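You operate a simulated robot arm through the tools that you are given. There is no shell and no other tool.

The job below is to be done with a simulated robot arm. You get a single attempt, and the scene is never put back.

TASK
Loosen both bolts of the clamped yellow block, then open the bench vise.
Fine: use the red driver and put it back; free the grey lever, slide the jaw fully open; the other blocks stay. Set down upright: red driver.

Only the result counts: the job must be done as asked and must still hold three seconds after the hand-in. Knocking over, shifting, dropping, spilling or breaking anything else fails it.

THE ROBOT
A 7-joint arm with a two-finger parallel gripper, fixed in place. Base frame: the origin is at the foot of the arm, x ahead of it, y to its left, z up. Units: mm, degrees, N and s.
Its first joint turns from -166.0 to 166.0 degrees. Payload 4.4 kg.
Tool frame: the origin (TCP) lies between the finger pads and is the grasp point; the fingertips stand 23 mm ahead of it; z points along the fingers, y is the line along which they close. The gripper opens to 94 mm. The fingers are 38 mm wide and 10 mm thick; the gripper's body (54 by 96 mm) begins 39 mm behind the TCP.
Orientation is that of the tool frame in the base frame, as [roll, pitch, yaw] about the fixed x, y, z axes, in that order (R = Rz(yaw) Ry(pitch) Rx(roll)). With the fingers straight down and closing along the base's y, the tool's x points along the base's -x, its y along +y and its z along -z.

THE INTERFACE
- The arm moves only by the tool servo_tool. Its argument "moves" is a list of rows, each an object (a shift or turn left out is 0, a gripper value left out holds the last) with "hand": the opening, from 0 (shut) to 1 (fully open); "translation": the shift along the tool's x, y, z in units of 250 mm (1.0 is 250 mm), a list of three; "rot": the turn, a rotation vector about the tool's x, y, z in units of 90 degrees (1.0 is 90 degrees), a list of three. In form: [{"hand": hand, "translation": [tx, ty, tz], "rot": [ax, ay, az]}, ...]. A call has 1 to 20 rows; each row is the pose to reach, as a shift and turn from the pose commanded when the call began, along the tool's axes at that moment. A call with a number of a shift or a turn outside -1 to 1 is refused whole. Rows are played at 5 a second. More than 50 mm and 8.6 degrees between two rows, or a gripper value outside its range, and nothing of the call is played. Where a pose cannot be reached the arm comes as near as it can. A force on the tool above 50 N (or 10 N above the force at the start of the call, whichever is more), or a blocked arm, ends the call early, and 0.2 s more pass. The fingers move at their own pace (about 108 mm/s each) and stop on an object; they squeeze with about 26 N. The grip force told is the motor's: it shows also when the fingers shut on nothing. Time passes only in rows, and 0.2 s behind the last, so rows that repeat a pose let the fingers close. The reply holds the time, the measured pose of the TCP, the force on the tool along the base axes, the opening and the grip force, in the units named above and with some noise, with the torque about the TCP (base axes, N m) and any sound that the robot's microphone picked up, and new pictures: "views" is both (left out), scene, wrist or none.
- Cameras (640 x 400 px; columns grow to the right, rows downward): "scene" is fixed at [419.7, 658.5, 1634.4]; the picture's right is [-0.82, -0.57, 0.00], its down [-0.40, 0.58, -0.71] and it looks along [0.41, -0.58, -0.70] (base axes); focal length 308 px, centre (320, 200). "wrist" rides on the gripper at [86, 16, -74] in the tool frame; the picture's right is [-0.18, 0.98, 0.00], its down [-0.58, -0.11, -0.81] and it looks along [-0.79, -0.15, 0.59] (tool axes); focal length 243 px, centre (320, 200). There is no depth. A picture from a camera that has moved, and an enlarged one, comes with that camera's place and axes in the base frame and with its lens. The place of the scene camera against the robot may be out by one fixed shift of up to 25 mm in any direction.
- inspect(camera, box): a new picture of the part [left, top, right, bottom] of that camera's present view, enlarged. The clock stands still meanwhile.
- finish_job(): hands the job in; it is judged then, once.

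Nothing tells you positions but the pictures and the camera data. Unless the task says otherwise, let go and move clear before handing in.

The tools are called after "Emit:" as a command line: name --argument value ..., lists and objects as JSON in quotes. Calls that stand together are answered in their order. servo_tool: Moves the arm, as the interface text tells. Its arguments: {"type":"object","properties":{"moves":{"type":"array"},"views":{"type":"string","enum":["both","scene","wrist","none"]}},"required":["moves"]} The other tools are called the same way: inspect (camera, box) takes an enlarged picture of a part of a camera's view; finish_job () hands the job in.

At the start:

```text
time: 0.0
position: [501.2, 228.0, 1265.1]
tcp_rot: [180.0, 0.0, -179.9]
ft_force: [0.7, -0.2, 0.6]
wrist_torque: [-0.03, 0.03, 0.0]
grip_width: 94.0
finger_force: 0.0
```

scene: 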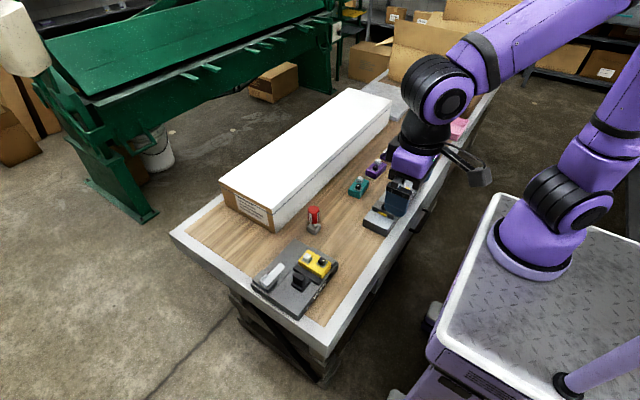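
wrist: 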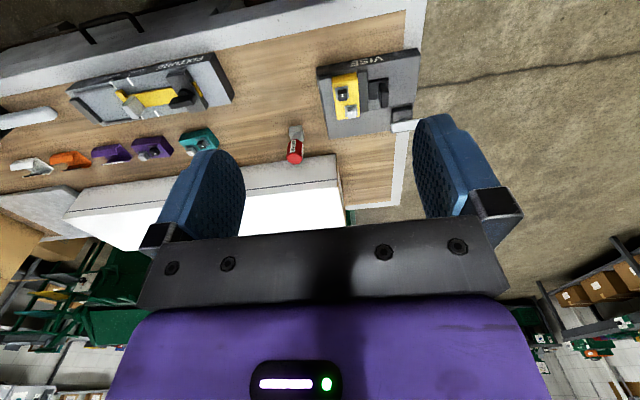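

I see a bench with a vise (labelled VISE) holding a yellow block with two bolts, a red driver standing near it, and a fixture plus other blocks further away. I'll zoom in before moving.

Emit:
inspect --camera "scene" --box '[240, 190, 360, 330]'

Emit:
inspect --camera "wrist" --box '[270, 40, 430, 180]'

Emit:
inspect --camera "wrist" --box '[0, 30, 260, 190]'

Emit:
inspect --camera "scene" --box '[330, 130, 430, 240]'

```text
2.86 times, centred on (300, 260) of scene
camera zoom: at [419.7, 658.5, 1634.4], right [-0.82, -0.57, 0.0], down [-0.4, 0.58, -0.71], along [0.41, -0.58, -0.7], focal length 881 px, centre (377, 29)
```

zoom: 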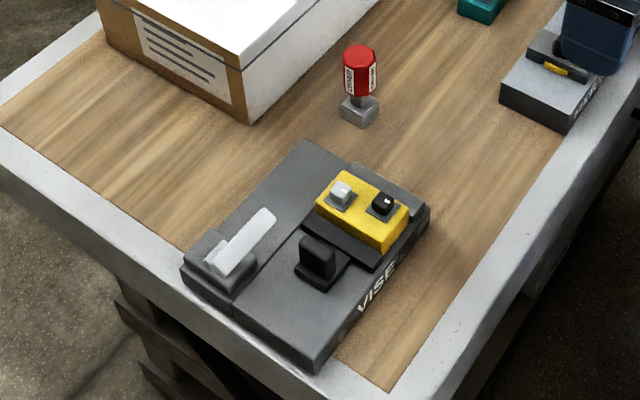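

```text
2.86 times, centred on (350, 110) of wrist
camera zoom: at [415.4, 242.6, 1340.0], right [0.18, 0.98, 0.0], down [0.58, -0.11, 0.81], along [0.79, -0.15, -0.59], focal length 693 px, centre (234, 457)
```

zoom: 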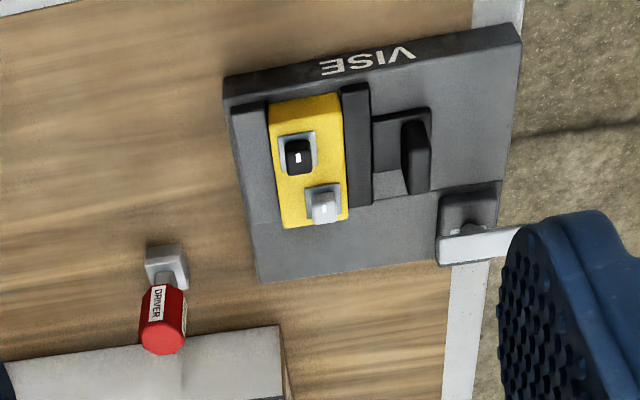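

```text
2.46 times, centred on (130, 110) of wrist
camera zoom: at [415.4, 242.6, 1340.0], right [0.18, 0.98, 0.0], down [0.58, -0.11, 0.81], along [0.79, -0.15, -0.59], focal length 597 px, centre (788, 422)
```

zoom: 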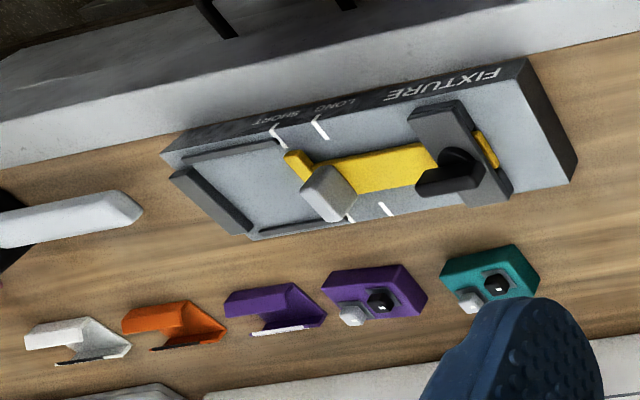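

```text
3.64 times, centred on (380, 185) of scene
camera zoom: at [419.7, 658.5, 1634.4], right [-0.82, -0.57, 0.0], down [-0.4, 0.58, -0.71], along [0.41, -0.58, -0.7], focal length 1121 px, centre (102, 254)
```

zoom: 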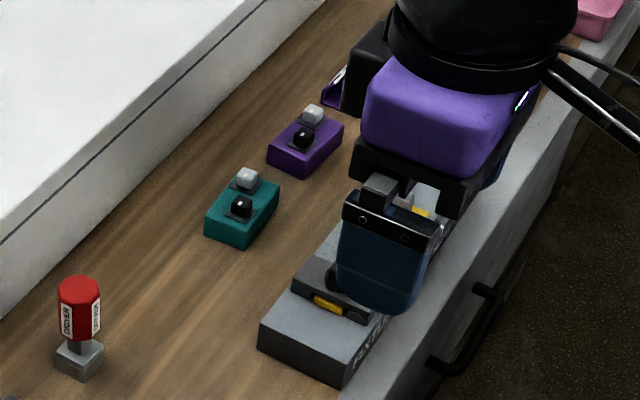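

The bench top seems to lie near z≈770. The vise plate spans about x 670–860, y 185–405, and the driver is near (845, 90). I'll move closer, staying high, to get a better view.

Emit:
servo_tool --moves '[{"translation": [0, 0, 0.12]}, {"translation": [-0.02, 0.03, 0.25]}, {"translation": [-0.06, 0.08, 0.4]}, {"translation": [-0.1, 0.14, 0.55]}, {"translation": [-0.14, 0.2, 0.7]}, {"translation": [-0.18, 0.26, 0.85]}, {"translation": [-0.2, 0.3, 1.0]}, {"translation": [-0.2, 0.3, 1.0]}]'

```text
time: 1.8
position: [551.0, 301.6, 1011.8]
tcp_rot: [180.0, 0.0, -180.0]
ft_force: [-0.8, 0.3, 0.3]
wrist_torque: [-0.02, 0.02, 0.01]
grip_width: 93.7
finger_force: 0.0
camera wrist: at [465.1, 317.8, 1087.3], right [0.18, 0.98, 0.0], down [0.58, -0.11, 0.81], along [0.79, -0.15, -0.59], focal length 243 px, centre (320, 200)
```

scene: 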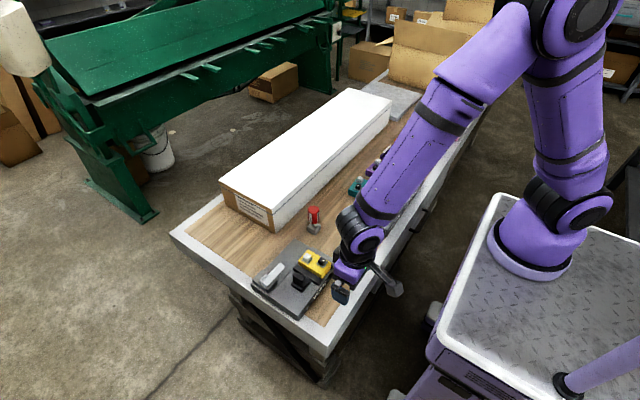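
wrist: 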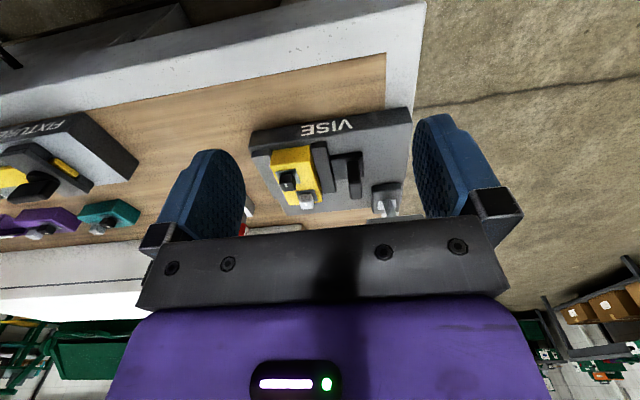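

The view is too grazing from here. I'll tilt the tool so the wrist camera looks steeply down at the vise.

Emit:
servo_tool --moves '[{"translation": [-0.09, 0, 0.0], "rot": [0, 0.074, 0]}, {"translation": [-0.18, 0, 0.0], "rot": [0, 0.148, 0]}, {"translation": [-0.27, 0, 0.0], "rot": [0, 0.222, 0]}, {"translation": [-0.36, 0, 0.0], "rot": [0, 0.296, 0]}, {"translation": [-0.45, 0, 0.0], "rot": [0, 0.37, 0]}, {"translation": [-0.56, 0, 0.0], "rot": [0, 0.444, 0]}, {"translation": [-0.56, 0, 0.0], "rot": [0, 0.444, 0]}]'

```text
time: 3.4
position: [692.5, 302.0, 1015.2]
tcp_rot: [180.0, -40.0, 180.0]
ft_force: [0.1, 0.5, 0.1]
wrist_torque: [0.01, 0.01, 0.0]
grip_width: 93.9
finger_force: 0.1
camera wrist: at [673.9, 317.0, 1128.6], right [0.14, 0.98, -0.12], down [0.96, -0.11, 0.24], along [0.23, -0.15, -0.96], focal length 243 px, centre (320, 200)
```

scene: 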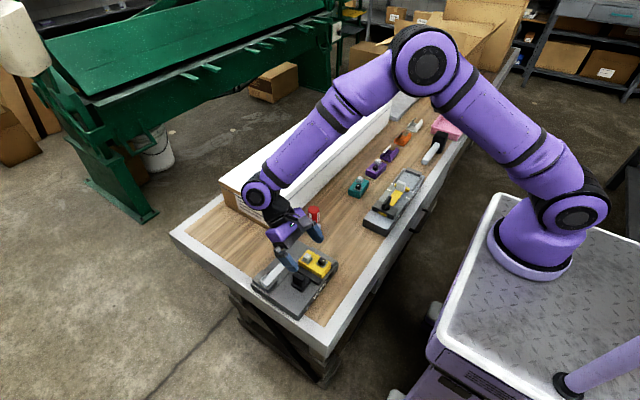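
wrist: 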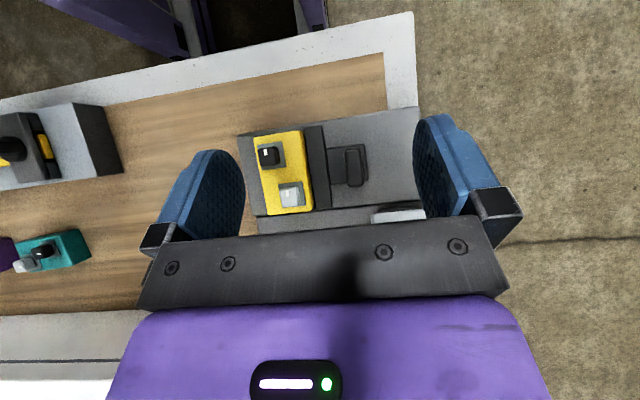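

The view is now nearly top-down. I'll zoom in on the vise.

Emit:
inspect --camera "wrist" --box '[230, 90, 430, 240]'

Emit:
inspect --camera "scene" --box '[240, 190, 360, 330]'

Emit:
inspect --camera "wrist" --box '[0, 90, 150, 290]'

Emit:
inspect --camera "scene" --box '[340, 90, 480, 240]'

```text
2.67 times, centred on (330, 165) of wrist
camera zoom: at [673.9, 317.0, 1128.6], right [0.14, 0.98, -0.12], down [0.96, -0.11, 0.24], along [0.23, -0.15, -0.96], focal length 647 px, centre (293, 293)
```

zoom: 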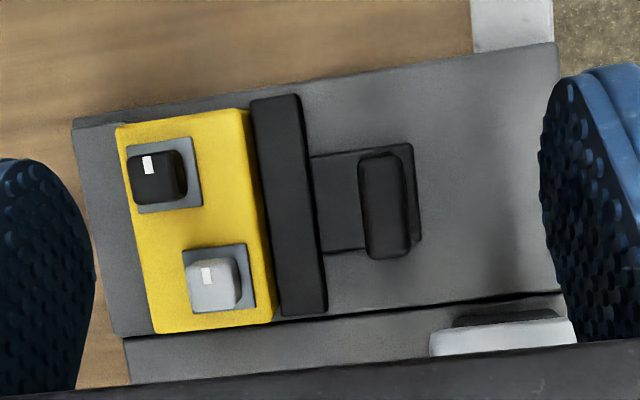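

```text
2.86 times, centred on (300, 260) of scene
camera zoom: at [419.7, 658.5, 1634.4], right [-0.82, -0.57, 0.0], down [-0.4, 0.58, -0.71], along [0.41, -0.58, -0.7], focal length 881 px, centre (377, 29)
```

zoom: 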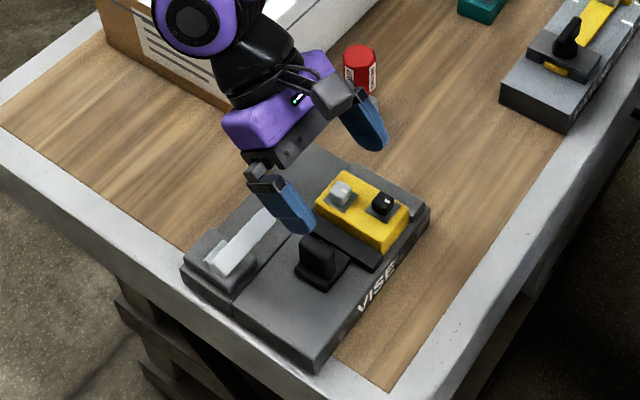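

```text
2.00 times, centred on (75, 190) of wrist
camera zoom: at [673.9, 317.0, 1128.6], right [0.14, 0.98, -0.12], down [0.96, -0.11, 0.24], along [0.23, -0.15, -0.96], focal length 485 px, centre (810, 220)
```

zoom: 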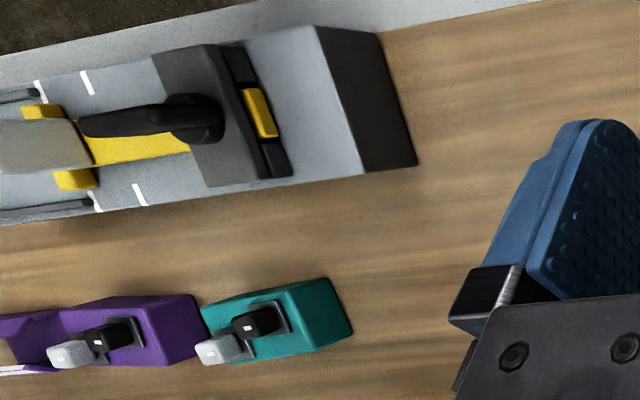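

```text
2.67 times, centred on (410, 165) of scene
camera zoom: at [419.7, 658.5, 1634.4], right [-0.82, -0.57, 0.0], down [-0.4, 0.58, -0.71], along [0.41, -0.58, -0.7], focal length 822 px, centre (80, 293)
```

zoom: 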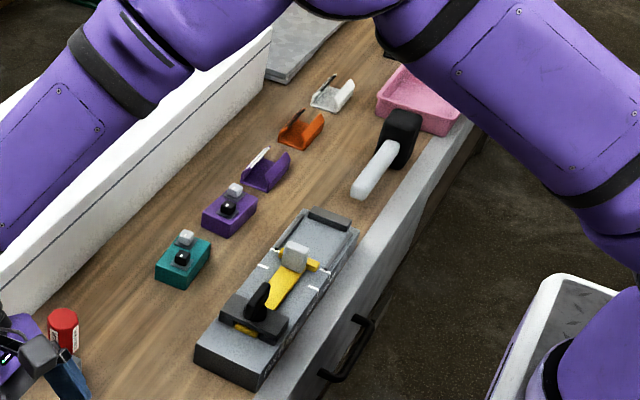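

The vise layout is clear: a fixed jaw, a yellow block with a black and a white square bolt, a movable black jaw with a handle, and a lever on the far side. I'll shift sideways to get parallax for heights and to see the driver.

Emit:
servo_tool --moves '[{"translation": [-0.06, -0.12, -0.05]}, {"translation": [-0.12, -0.24, -0.1]}, {"translation": [-0.18, -0.36, -0.15]}, {"translation": [-0.245, -0.48, -0.206]}, {"translation": [-0.245, -0.48, -0.206]}]' --views "wrist"

Emit:
inspect --camera "wrist" --box '[230, 90, 430, 240]'

```text
time: 4.6
position: [769.2, 179.9, 1019.1]
tcp_rot: [180.0, -40.0, 180.0]
ft_force: [0.0, -0.7, 1.1]
wrist_torque: [-0.02, -0.01, -0.01]
grip_width: 94.0
finger_force: 0.1
camera wrist: at [752.9, 196.0, 1131.9], right [0.14, 0.98, -0.12], down [0.96, -0.11, 0.24], along [0.23, -0.15, -0.96], focal length 243 px, centre (320, 200)
```

wrist: 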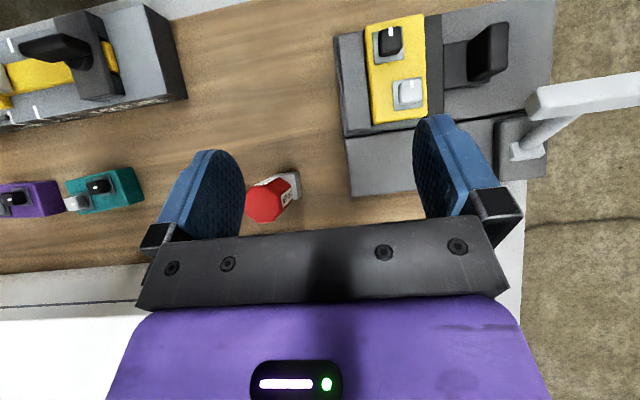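

```text
2.67 times, centred on (330, 165) of wrist
camera zoom: at [752.9, 196.0, 1131.9], right [0.14, 0.98, -0.12], down [0.96, -0.11, 0.24], along [0.23, -0.15, -0.96], focal length 647 px, centre (293, 293)
```

zoom: 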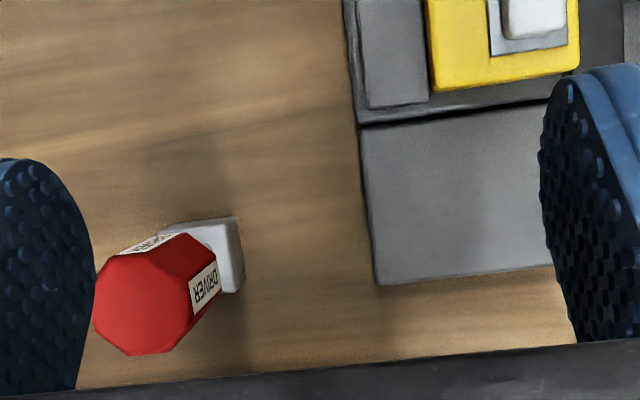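

Emit:
inspect --camera "wrist" --box '[330, 0, 560, 200]'

Emit:
inspect --camera "wrist" --box '[230, 150, 320, 240]'

Emit:
inspect --camera "wrist" --box '[470, 60, 640, 200]'

Emit:
inspect --camera "scene" --box '[240, 230, 340, 320]'

```text
2.00 times, centred on (445, 100) of wrist
camera zoom: at [752.9, 196.0, 1131.9], right [0.14, 0.98, -0.12], down [0.96, -0.11, 0.24], along [0.23, -0.15, -0.96], focal length 485 px, centre (70, 400)
```

zoom: 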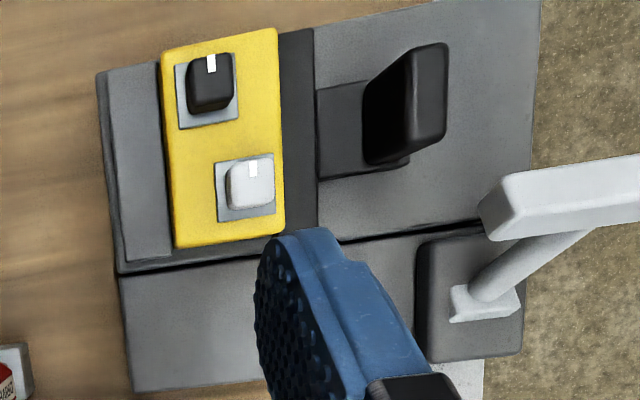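

```text
4.44 times, centred on (275, 195) of wrist
camera zoom: at [752.9, 196.0, 1131.9], right [0.14, 0.98, -0.12], down [0.96, -0.11, 0.24], along [0.23, -0.15, -0.96], focal length 1078 px, centre (520, 222)
```

zoom: 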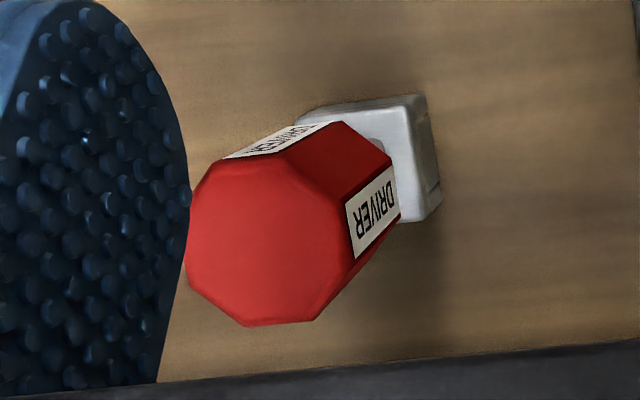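

```text
2.86 times, centred on (555, 130) of wrist
camera zoom: at [752.9, 196.0, 1131.9], right [0.14, 0.98, -0.12], down [0.96, -0.11, 0.24], along [0.23, -0.15, -0.96], focal length 693 px, centre (-351, 400)
```

zoom: 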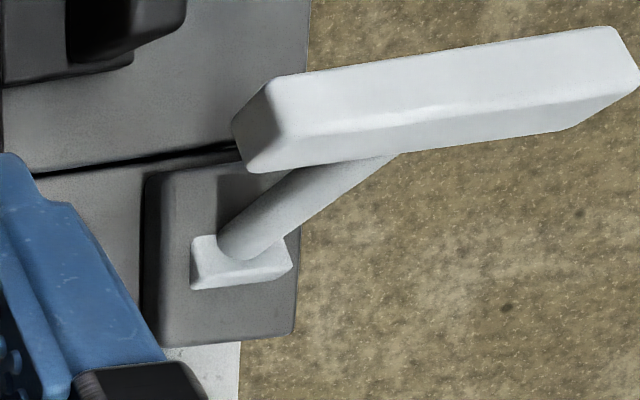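

```text
4.44 times, centred on (290, 275) of scene
camera zoom: at [419.7, 658.5, 1634.4], right [-0.82, -0.57, 0.0], down [-0.4, 0.58, -0.71], along [0.41, -0.58, -0.7], focal length 1370 px, centre (453, -133)
```

zoom: 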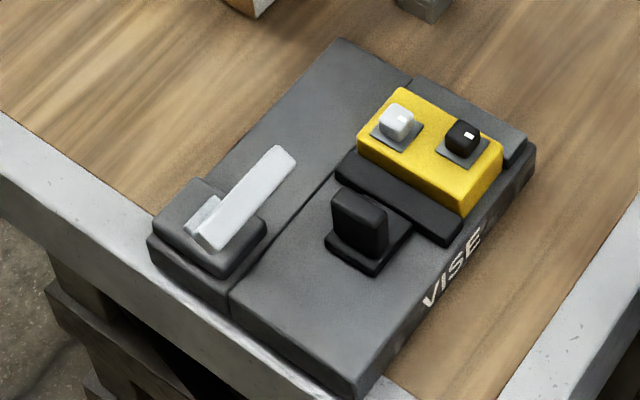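

Triangulating between the two views puts the plate top at z≈856 and the bolt tops at z≈903, near (675,238) and (717,252). The bench is at about z≈820 and the driver stands near (801,108). Next I'll look at the lever from the front.

Emit:
servo_tool --moves '[{"translation": [0.076, 0.127, 0.064], "rot": [0, -0.074, 0]}, {"translation": [0.152, 0.253, 0.128], "rot": [0, -0.148, 0]}, {"translation": [0.228, 0.38, 0.192], "rot": [0, -0.222, 0]}, {"translation": [0.305, 0.507, 0.255], "rot": [0, -0.296, 0]}, {"translation": [0.38, 0.633, 0.32], "rot": [0, -0.37, 0]}, {"translation": [0.457, 0.76, 0.383], "rot": [0, -0.444, 0]}, {"translation": [0.457, 0.76, 0.383], "rot": [0, -0.444, 0]}]'

Emit:
inspect --camera "wrist" --box '[230, 90, 430, 230]'

Emit:
inspect --camera "scene" --box '[250, 240, 310, 290]'

```text
time: 6.2
position: [623.8, 373.4, 1016.6]
tcp_rot: [-179.9, 0.0, -180.0]
ft_force: [-0.3, -0.3, 0.5]
wrist_torque: [-0.05, 0.02, 0.0]
grip_width: 94.0
finger_force: 0.2
camera wrist: at [536.4, 388.2, 1091.4], right [0.18, 0.98, 0.0], down [0.58, -0.11, 0.81], along [0.79, -0.15, -0.59], focal length 243 px, centre (320, 200)
```

scene: 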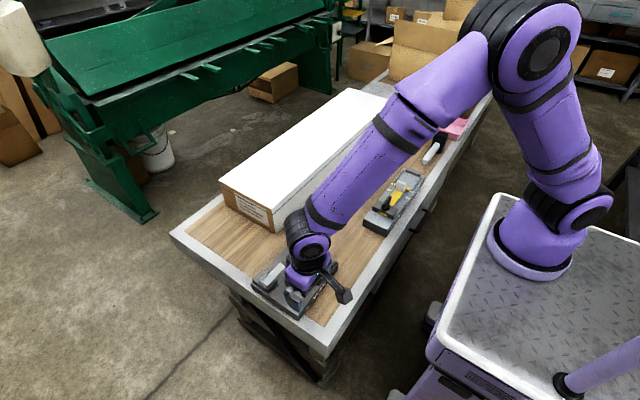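
wrist: 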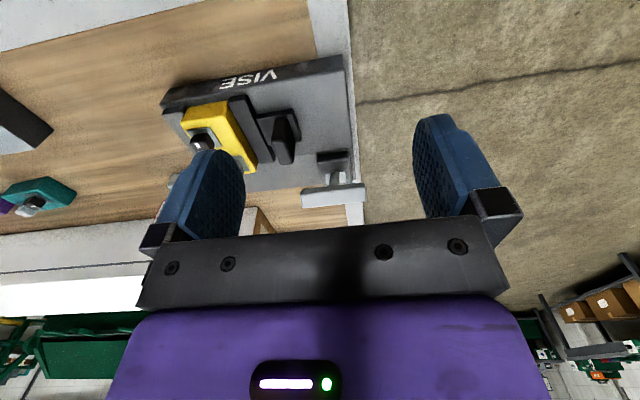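

```text
2.86 times, centred on (330, 160) of wrist
camera zoom: at [536.4, 388.2, 1091.4], right [0.18, 0.98, 0.0], down [0.58, -0.11, 0.81], along [0.79, -0.15, -0.59], focal length 693 px, centre (291, 314)
```

zoom: 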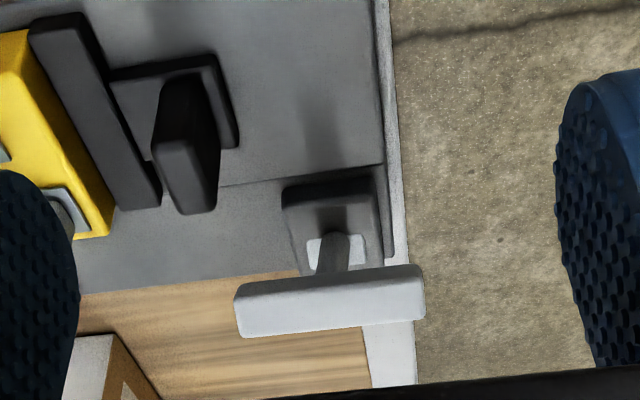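

```text
8.00 times, centred on (280, 265) of scene
camera zoom: at [419.7, 658.5, 1634.4], right [-0.82, -0.57, 0.0], down [-0.4, 0.58, -0.71], along [0.41, -0.58, -0.7], focal length 2466 px, centre (640, -320)
```

zoom: 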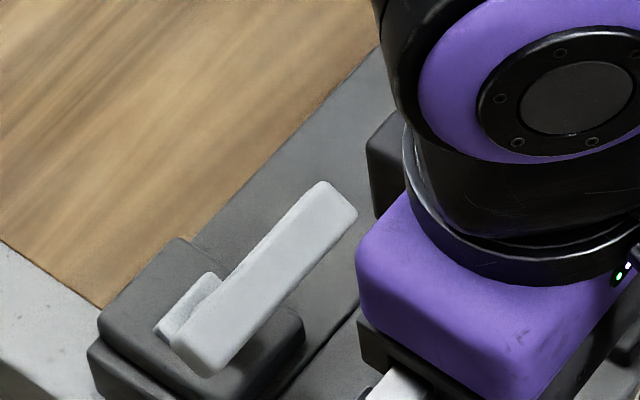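

The lever is a T-bar about 71 mm long, centred near (747,363,930). Its shaft leans 34° from a hinge foot at about (789,362,868). Next I'll hover over the driver for a precise look.

Emit:
servo_tool --moves '[{"translation": [-0.1, -0.14, 0]}, {"translation": [-0.2, -0.28, 0]}, {"translation": [-0.3, -0.42, 0]}, {"translation": [-0.4, -0.56, 0]}, {"translation": [-0.5, -0.7, 0]}, {"translation": [-0.6, -0.85, 0]}, {"translation": [-0.708, -1.0, 0.0]}, {"translation": [-0.708, -1.0, 0.0]}]' --views "wrist"

Emit:
inspect --camera "wrist" --box '[240, 50, 400, 190]'

```text
time: 8.0
position: [798.3, 123.2, 1014.3]
tcp_rot: [180.0, 0.0, 180.0]
ft_force: [-0.6, 0.5, -0.3]
wrist_torque: [-0.01, 0.04, -0.02]
grip_width: 94.0
finger_force: 0.0
camera wrist: at [712.4, 139.5, 1090.1], right [0.18, 0.98, 0.0], down [0.58, -0.11, 0.81], along [0.79, -0.15, -0.59], focal length 243 px, centre (320, 200)
```

wrist: 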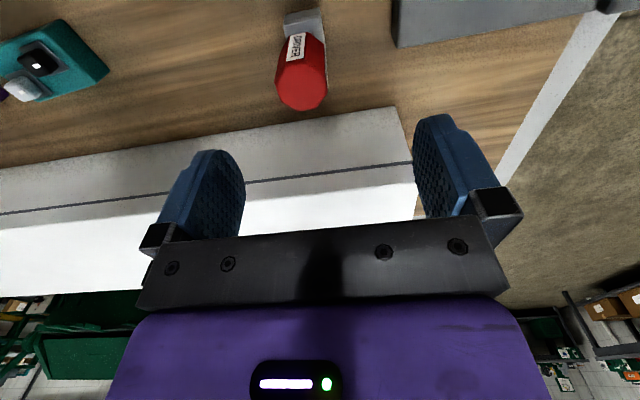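

```text
2.86 times, centred on (320, 120) of wrist
camera zoom: at [712.4, 139.5, 1090.1], right [0.18, 0.98, 0.0], down [0.58, -0.11, 0.81], along [0.79, -0.15, -0.59], focal length 693 px, centre (320, 429)
```

zoom: 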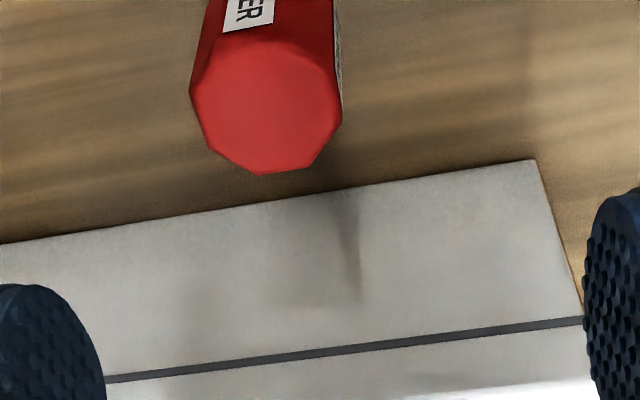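

Emit:
inspect --camera "wrist" --box '[265, 0, 345, 115]'

Emit:
inspect --camera "scene" --box '[295, 195, 335, 245]'

```text
3.48 times, centred on (305, 58) of wrist
camera zoom: at [712.4, 139.5, 1090.1], right [0.18, 0.98, 0.0], down [0.58, -0.11, 0.81], along [0.79, -0.15, -0.59], focal length 844 px, centre (372, 696)
```

zoom: 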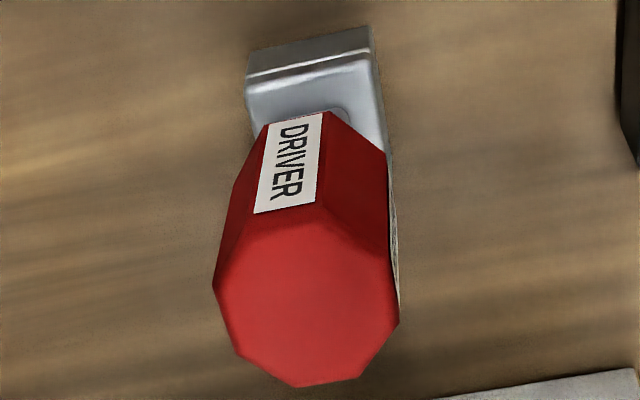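

```text
8.00 times, centred on (315, 220) of scene
camera zoom: at [419.7, 658.5, 1634.4], right [-0.82, -0.57, 0.0], down [-0.4, 0.58, -0.71], along [0.41, -0.58, -0.7], focal length 2466 px, centre (360, 40)
```

zoom: 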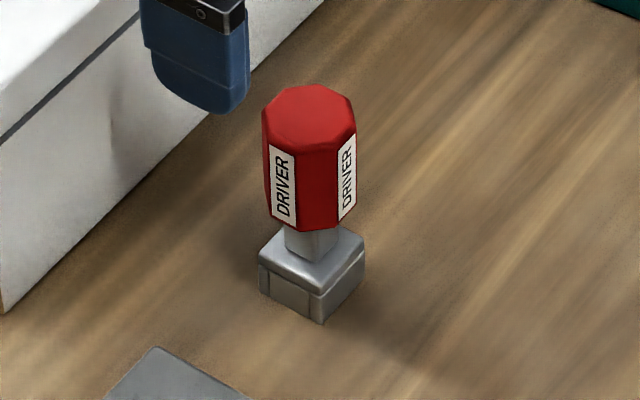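

The driver is an octagonal handle on a square socket, aligned with the base axes. Its axis is near (800.7,108.5) with the top at z≈919. I'll descend around the handle and check the view before closing.

Emit:
servo_tool --moves '[{"translation": [-0.0096, -0.0588, 0.0]}, {"translation": [-0.0096, -0.0588, 0.1]}, {"translation": [-0.0096, -0.0588, 0.2]}, {"translation": [-0.0096, -0.0588, 0.3]}, {"translation": [-0.0096, -0.0588, 0.38]}, {"translation": [-0.0096, -0.0588, 0.42]}, {"translation": [-0.0096, -0.0588, 0.46]}, {"translation": [-0.0096, -0.0588, 0.46]}]' --views "both"

```text
time: 9.8
position: [800.5, 108.1, 898.6]
tcp_rot: [-180.0, 0.0, -180.0]
ft_force: [-0.1, 0.3, 0.0]
wrist_torque: [0.01, 0.0, 0.01]
grip_width: 94.0
finger_force: 0.0
camera wrist: at [715.2, 122.9, 974.4], right [0.18, 0.98, 0.0], down [0.58, -0.11, 0.81], along [0.79, -0.15, -0.59], focal length 243 px, centre (320, 200)
```

scene: 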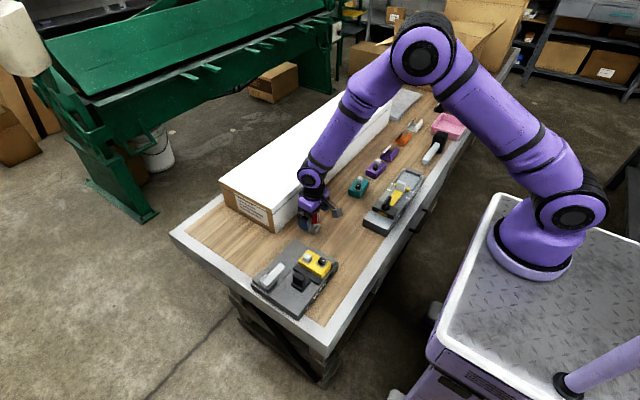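
wrist: 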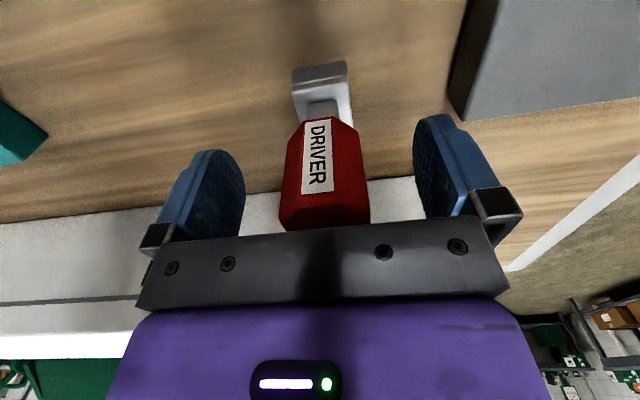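

Emit:
inspect --camera "wrist" --box '[220, 50, 440, 240]'

Emit:
inspect --camera "scene" --box '[285, 180, 345, 245]'

```text
2.11 times, centred on (330, 145) of wrist
camera zoom: at [715.2, 122.9, 974.4], right [0.18, 0.98, 0.0], down [0.58, -0.11, 0.81], along [0.79, -0.15, -0.59], focal length 511 px, centre (299, 316)
```

zoom: 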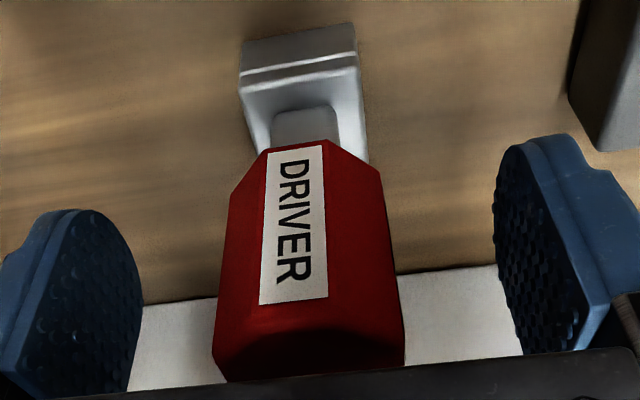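

```text
6.15 times, centred on (315, 212) of scene
camera zoom: at [419.7, 658.5, 1634.4], right [-0.82, -0.57, 0.0], down [-0.4, 0.58, -0.71], along [0.41, -0.58, -0.7], focal length 1897 px, centre (351, 123)
```

zoom: 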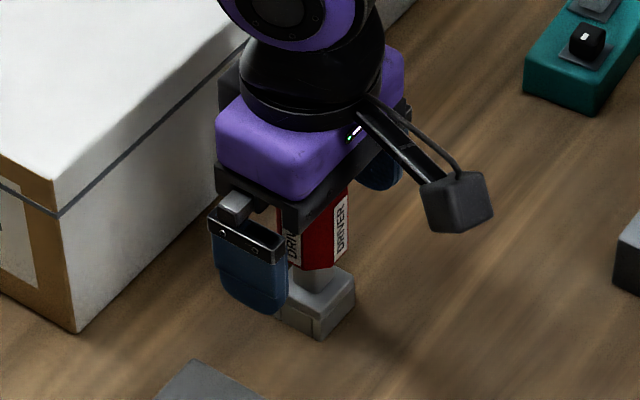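

Emit:
servo_tool --moves '[{"hand": 0.2}, {"hand": 0.0}, {"hand": 0.0}, {"hand": 0.0}, {"hand": 0.0}]' --views "both"

```text
time: 11.0
position: [799.7, 107.8, 898.6]
tcp_rot: [180.0, 0.0, -180.0]
ft_force: [-0.5, 0.6, 0.2]
wrist_torque: [0.1, 0.02, 0.02]
grip_width: 35.6
finger_force: 25.7
camera wrist: at [715.1, 122.9, 974.5], right [0.18, 0.98, 0.0], down [0.58, -0.11, 0.81], along [0.79, -0.15, -0.59], focal length 243 px, centre (320, 200)
```

scene: 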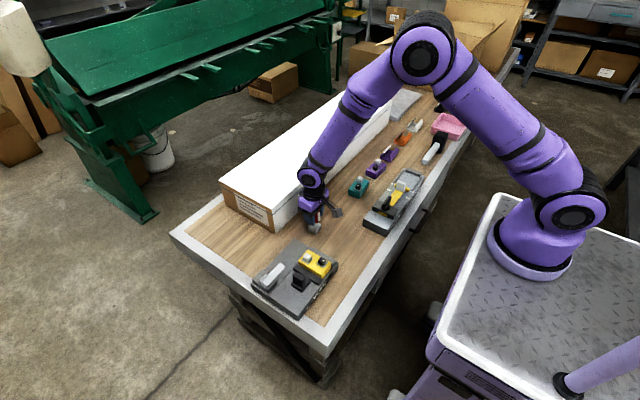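
wrist: 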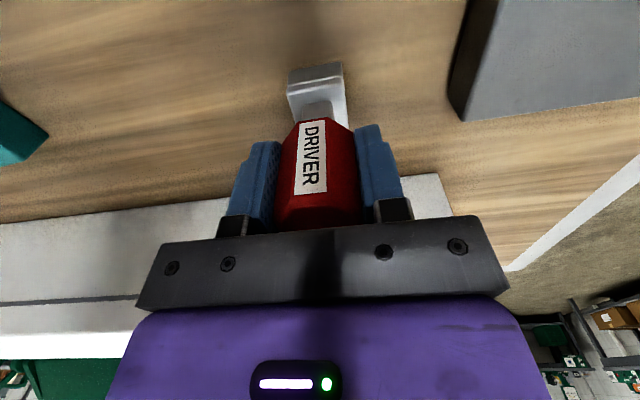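

Emit:
inspect --camera "wrist" --box '[220, 50, 440, 240]'

```text
2.11 times, centred on (330, 145) of wrist
camera zoom: at [715.1, 122.9, 974.5], right [0.18, 0.98, 0.0], down [0.58, -0.11, 0.81], along [0.79, -0.15, -0.59], focal length 511 px, centre (299, 316)
```

zoom: 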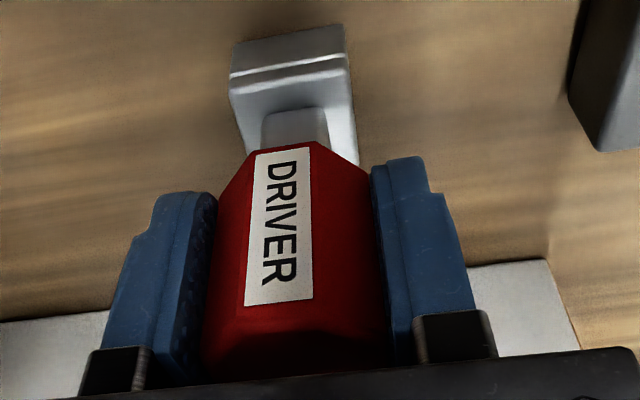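

The driver is held (35.6 mm wide) and was pulled about 3 mm toward −y, so its home is y≈111. I'll lift it straight up first and check the grip.

Emit:
servo_tool --moves '[{"hand": 0, "translation": [0, 0, -0.04]}, {"hand": 0, "translation": [0, 0, -0.12]}, {"hand": 0, "translation": [0, 0, -0.24]}, {"hand": 0, "translation": [0, 0, -0.36]}, {"hand": 0, "translation": [0, 0, -0.486]}, {"hand": 0, "translation": [0, 0, -0.486]}]' --views "wrist"

```text
time: 12.4
position: [801.9, 106.7, 1021.5]
tcp_rot: [180.0, 0.1, -180.0]
ft_force: [0.4, 0.3, -1.1]
wrist_torque: [0.02, 0.01, 0.02]
grip_width: 35.8
finger_force: 25.6
camera wrist: at [716.4, 122.3, 1096.5], right [0.18, 0.98, 0.0], down [0.58, -0.11, 0.81], along [0.79, -0.15, -0.59], focal length 243 px, centre (320, 200)
```

wrist: 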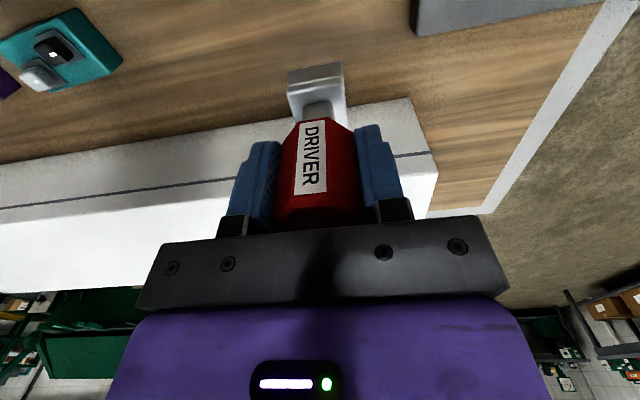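

The driver is lifted cleanly. Next I'll carry it above the black bolt and check alignment visually.

Emit:
servo_tool --moves '[{"hand": 0, "translation": [0.12, 0.13, 0]}, {"hand": 0, "translation": [0.24, 0.26, 0]}, {"hand": 0, "translation": [0.36, 0.4, 0]}, {"hand": 0, "translation": [0.44, 0.5, 0]}, {"hand": 0, "translation": [0.484, 0.534, 0]}, {"hand": 0, "translation": [0.484, 0.534, 0]}]' --views "wrist"

Emit:
inspect --camera "wrist" --box '[230, 0, 430, 150]'

Emit:
inspect --camera "scene" --box '[260, 220, 360, 310]'

```text
time: 13.8
position: [679.8, 240.7, 1020.8]
tcp_rot: [179.9, 0.0, 180.0]
ft_force: [0.1, 0.6, -2.2]
wrist_torque: [-0.02, -0.01, 0.02]
grip_width: 35.6
finger_force: 26.1
camera wrist: at [593.9, 256.7, 1095.7], right [0.18, 0.98, 0.0], down [0.58, -0.11, 0.81], along [0.79, -0.15, -0.59], focal length 243 px, centre (320, 200)
```

wrist: 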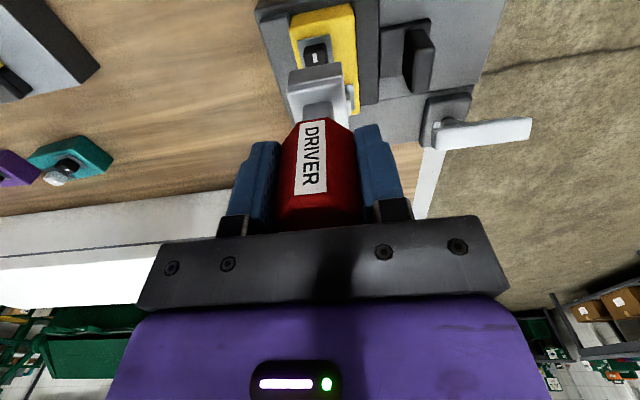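

```text
2.67 times, centred on (330, 75) of wrist
camera zoom: at [593.9, 256.7, 1095.7], right [0.18, 0.98, 0.0], down [0.58, -0.11, 0.81], along [0.79, -0.15, -0.59], focal length 647 px, centre (293, 533)
```

zoom: 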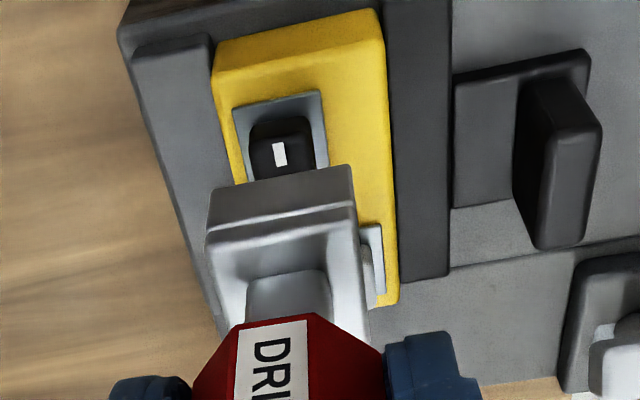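

```text
4.44 times, centred on (310, 265) of scene
camera zoom: at [419.7, 658.5, 1634.4], right [-0.82, -0.57, 0.0], down [-0.4, 0.58, -0.71], along [0.41, -0.58, -0.7], focal length 1370 px, centre (364, -89)
```

zoom: 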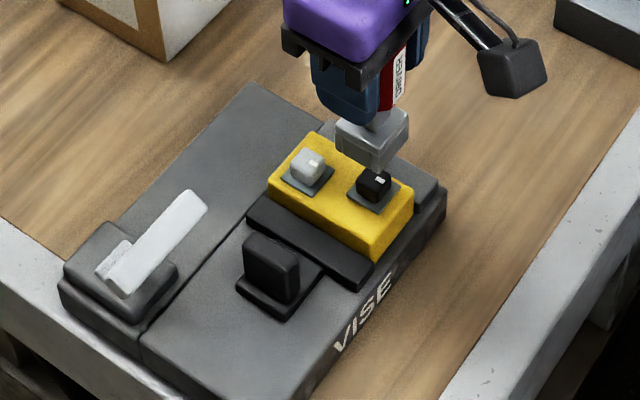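

Emit:
inspect --camera "wrist" --box '[290, 20, 370, 80]'

```text
6.67 times, centred on (330, 50) of wrist
camera zoom: at [593.9, 256.7, 1095.7], right [0.18, 0.98, 0.0], down [0.58, -0.11, 0.81], along [0.79, -0.15, -0.59], focal length 1618 px, centre (253, 1200)
```

zoom: 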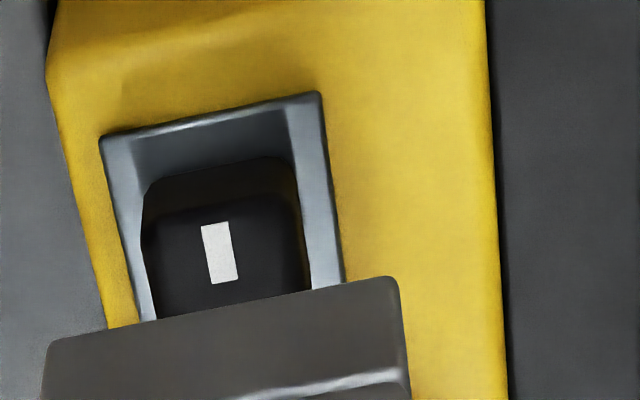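

Lateral alignment looks good. I'll lower until the socket is just above the bolt head and re-check from both cameras.

Emit:
servo_tool --moves '[{"hand": 0, "translation": [0, 0, 0.04]}, {"hand": 0, "translation": [0, 0, 0.08]}, {"hand": 0, "translation": [0, 0, 0.112]}, {"hand": 0, "translation": [0, 0, 0.112]}]' --views "wrist"

Emit:
inspect --camera "wrist" --box '[280, 20, 380, 110]'

Emit:
inspect --camera "scene" --box '[305, 230, 345, 265]'

```text
time: 14.8
position: [680.0, 240.7, 994.5]
tcp_rot: [180.0, -0.1, 179.9]
ft_force: [0.1, -0.1, -1.1]
wrist_torque: [0.0, 0.0, 0.02]
grip_width: 35.7
finger_force: 25.8
camera wrist: at [594.8, 255.9, 1068.8], right [0.18, 0.98, 0.0], down [0.58, -0.11, 0.81], along [0.79, -0.15, -0.59], focal length 243 px, centre (320, 200)
```

wrist: 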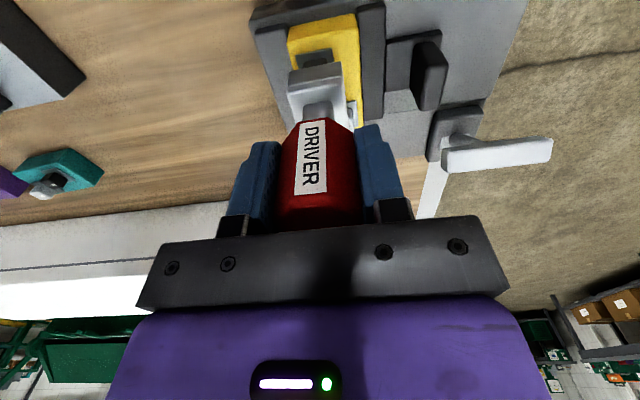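

```text
4.44 times, centred on (330, 65) of wrist
camera zoom: at [594.8, 255.9, 1068.8], right [0.18, 0.98, 0.0], down [0.58, -0.11, 0.81], along [0.79, -0.15, -0.59], focal length 1078 px, centre (276, 800)
```

zoom: 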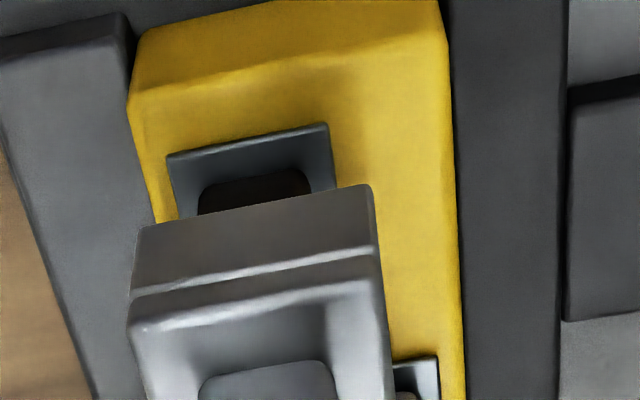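

```text
11.43 times, centred on (325, 248) of scene
camera zoom: at [419.7, 658.5, 1634.4], right [-0.82, -0.57, 0.0], down [-0.4, 0.58, -0.71], along [0.41, -0.58, -0.7], focal length 3522 px, centre (263, -343)
```

zoom: 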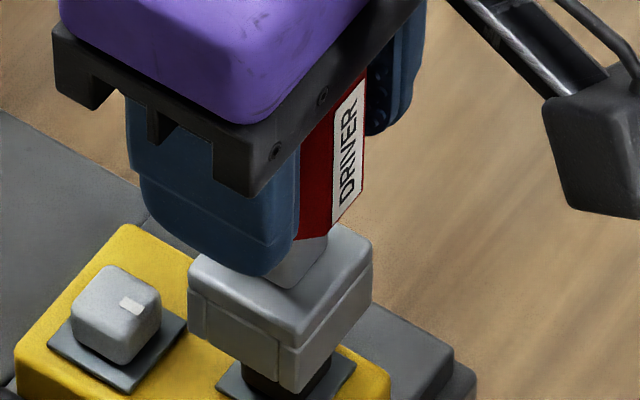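

Emit:
inspect --camera "scene" --box '[315, 248, 345, 275]'

Emit:
inspect --camera "wrist" --box '[290, 30, 350, 80]'

```text
14.81 times, centred on (330, 262) of scene
camera zoom: at [419.7, 658.5, 1634.4], right [-0.82, -0.57, 0.0], down [-0.4, 0.58, -0.71], along [0.41, -0.58, -0.7], focal length 4566 px, centre (172, -711)
```

zoom: 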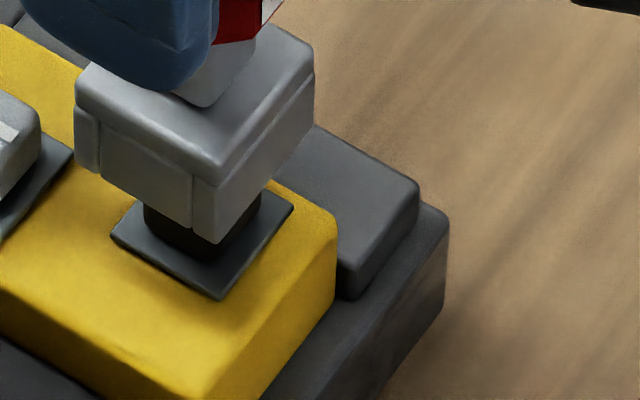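

```text
8.00 times, centred on (320, 55) of wrist
camera zoom: at [594.8, 255.9, 1068.8], right [0.18, 0.98, 0.0], down [0.58, -0.11, 0.81], along [0.79, -0.15, -0.59], focal length 1941 px, centre (320, 1360)
```

zoom: 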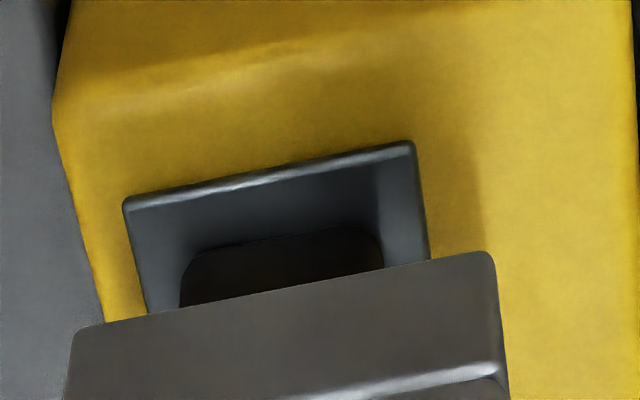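

Alignment looks within about 1 mm in both views. I'll lower in small steps and watch the force.

Emit:
servo_tool --moves '[{"hand": 0, "translation": [0, 0, 0.012]}, {"hand": 0, "translation": [0, 0, 0.024]}, {"hand": 0, "translation": [0, 0, 0.036]}, {"hand": 0, "translation": [0, 0, 0.048]}, {"hand": 0, "translation": [0, 0, 0.048]}]' --views "none"

Emit:
inspect --camera "scene" --box '[315, 248, 345, 275]'

Emit:
inspect --camera "wrist" --box '[280, 30, 360, 90]'

```text
time: 16.0
position: [680.8, 240.6, 981.4]
tcp_rot: [180.0, 0.0, -180.0]
ft_force: [-0.4, -1.4, 6.7]
wrist_torque: [-0.18, 0.02, -0.01]
grip_width: 36.2
finger_force: 25.6
```

```text
14.81 times, centred on (330, 262) of scene
camera zoom: at [419.7, 658.5, 1634.4], right [-0.82, -0.57, 0.0], down [-0.4, 0.58, -0.71], along [0.41, -0.58, -0.7], focal length 4566 px, centre (172, -711)
```

zoom: 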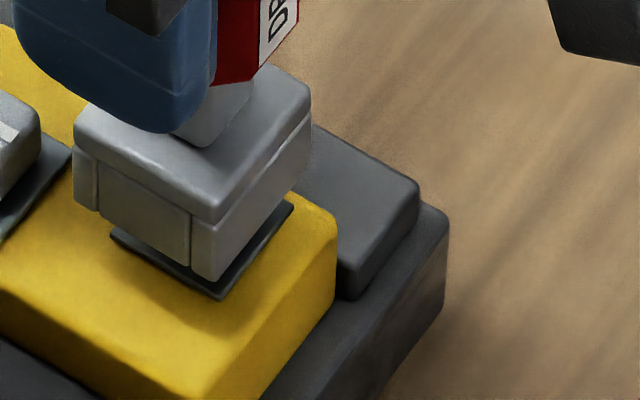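

```text
6.67 times, centred on (320, 60) of wrist
camera zoom: at [594.5, 256.7, 1057.4], right [0.18, 0.98, 0.0], down [0.58, -0.11, 0.81], along [0.79, -0.15, -0.59], focal length 1618 px, centre (320, 1133)
```

zoom: 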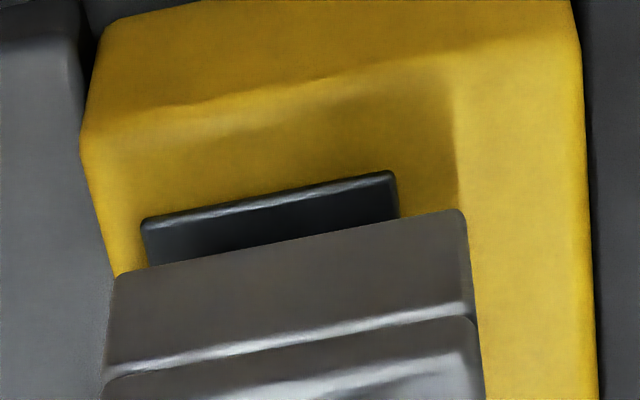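

There is slight contact, and both views show the socket about 2.5 mm too far in +y. I'll raise it, correct, and look again.

Emit:
servo_tool --moves '[{"hand": 0, "translation": [0, 0, -0.024]}, {"hand": 0, "translation": [0.003, -0.01, -0.024]}, {"hand": 0, "translation": [0.003, -0.01, -0.024]}, {"hand": 0, "translation": [0.003, -0.01, -0.024]}]' --views "wrist"

Emit:
inspect --camera "scene" --box '[315, 248, 345, 275]'

Emit:
inspect --camera "wrist" --box '[280, 30, 360, 90]'

```text
time: 17.0
position: [680.4, 237.0, 988.8]
tcp_rot: [180.0, 0.0, 180.0]
ft_force: [-0.4, -0.1, -1.3]
wrist_torque: [0.01, 0.0, 0.0]
grip_width: 35.8
finger_force: 25.7
camera wrist: at [594.4, 253.6, 1063.6], right [0.18, 0.98, 0.0], down [0.58, -0.11, 0.81], along [0.79, -0.15, -0.59], focal length 243 px, centre (320, 200)
```

wrist: 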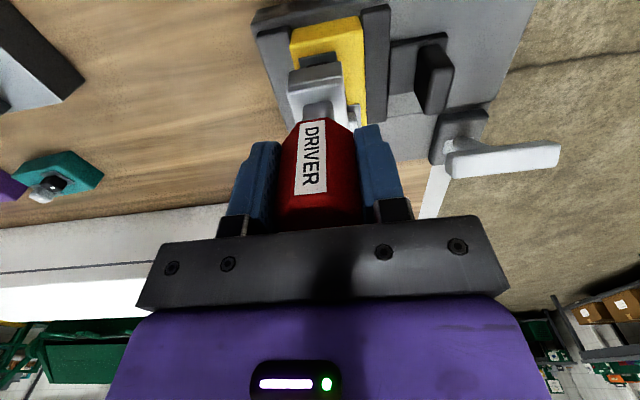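

```text
14.81 times, centred on (330, 262) of scene
camera zoom: at [419.7, 658.5, 1634.4], right [-0.82, -0.57, 0.0], down [-0.4, 0.58, -0.71], along [0.41, -0.58, -0.7], focal length 4566 px, centre (172, -711)
```

zoom: 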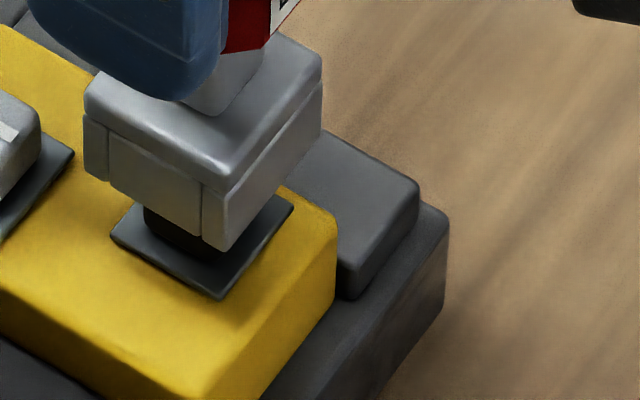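

```text
6.67 times, centred on (320, 60) of wrist
camera zoom: at [594.4, 253.6, 1063.6], right [0.18, 0.98, 0.0], down [0.58, -0.11, 0.81], along [0.79, -0.15, -0.59], focal length 1618 px, centre (320, 1133)
```

zoom: 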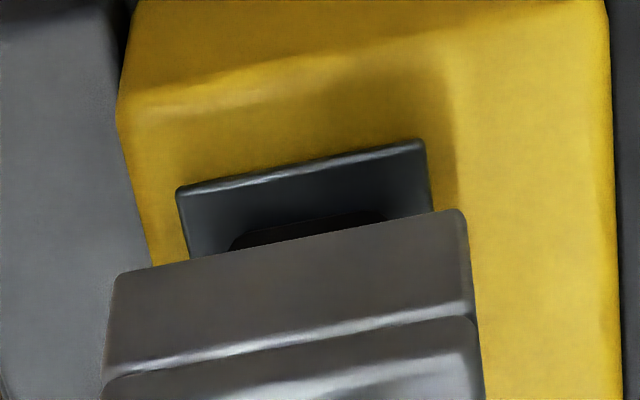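

Alignment now looks within 1 mm on both axes. I'll lower again slowly.

Emit:
servo_tool --moves '[{"hand": 0, "translation": [0, 0, 0.012]}, {"hand": 0, "translation": [0, 0, 0.02]}, {"hand": 0, "translation": [0, 0, 0.028]}, {"hand": 0, "translation": [0, 0, 0.036]}, {"hand": 0, "translation": [0, 0, 0.036]}]' --views "none"

Emit:
inspect --camera "scene" --box '[315, 248, 345, 275]'

Emit:
inspect --camera "wrist" --box '[280, 30, 360, 90]'

```text
time: 18.2
position: [680.4, 238.4, 979.2]
tcp_rot: [180.0, -0.1, -179.9]
ft_force: [0.2, 0.0, -1.4]
wrist_torque: [0.01, 0.03, -0.03]
grip_width: 35.8
finger_force: 25.9
```

```text
14.81 times, centred on (330, 262) of scene
camera zoom: at [419.7, 658.5, 1634.4], right [-0.82, -0.57, 0.0], down [-0.4, 0.58, -0.71], along [0.41, -0.58, -0.7], focal length 4566 px, centre (172, -711)
```

zoom: 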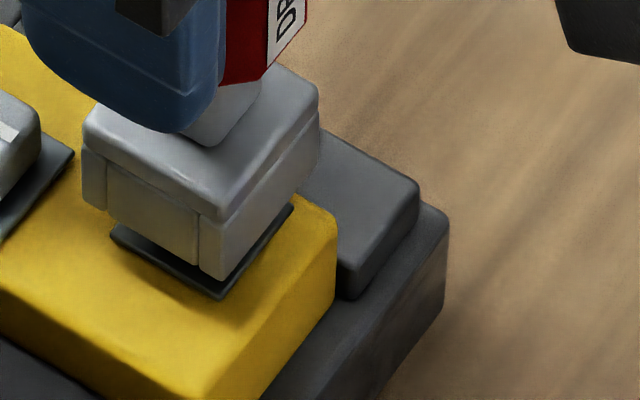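

```text
6.67 times, centred on (320, 60) of wrist
camera zoom: at [594.7, 253.9, 1054.1], right [0.18, 0.98, 0.0], down [0.58, -0.11, 0.81], along [0.79, -0.15, -0.59], focal length 1618 px, centre (320, 1133)
```

zoom: 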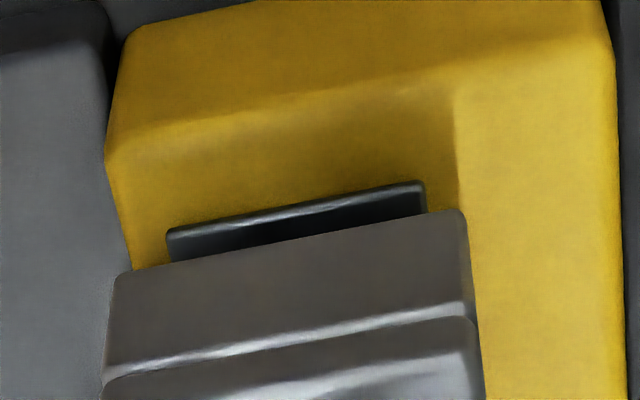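

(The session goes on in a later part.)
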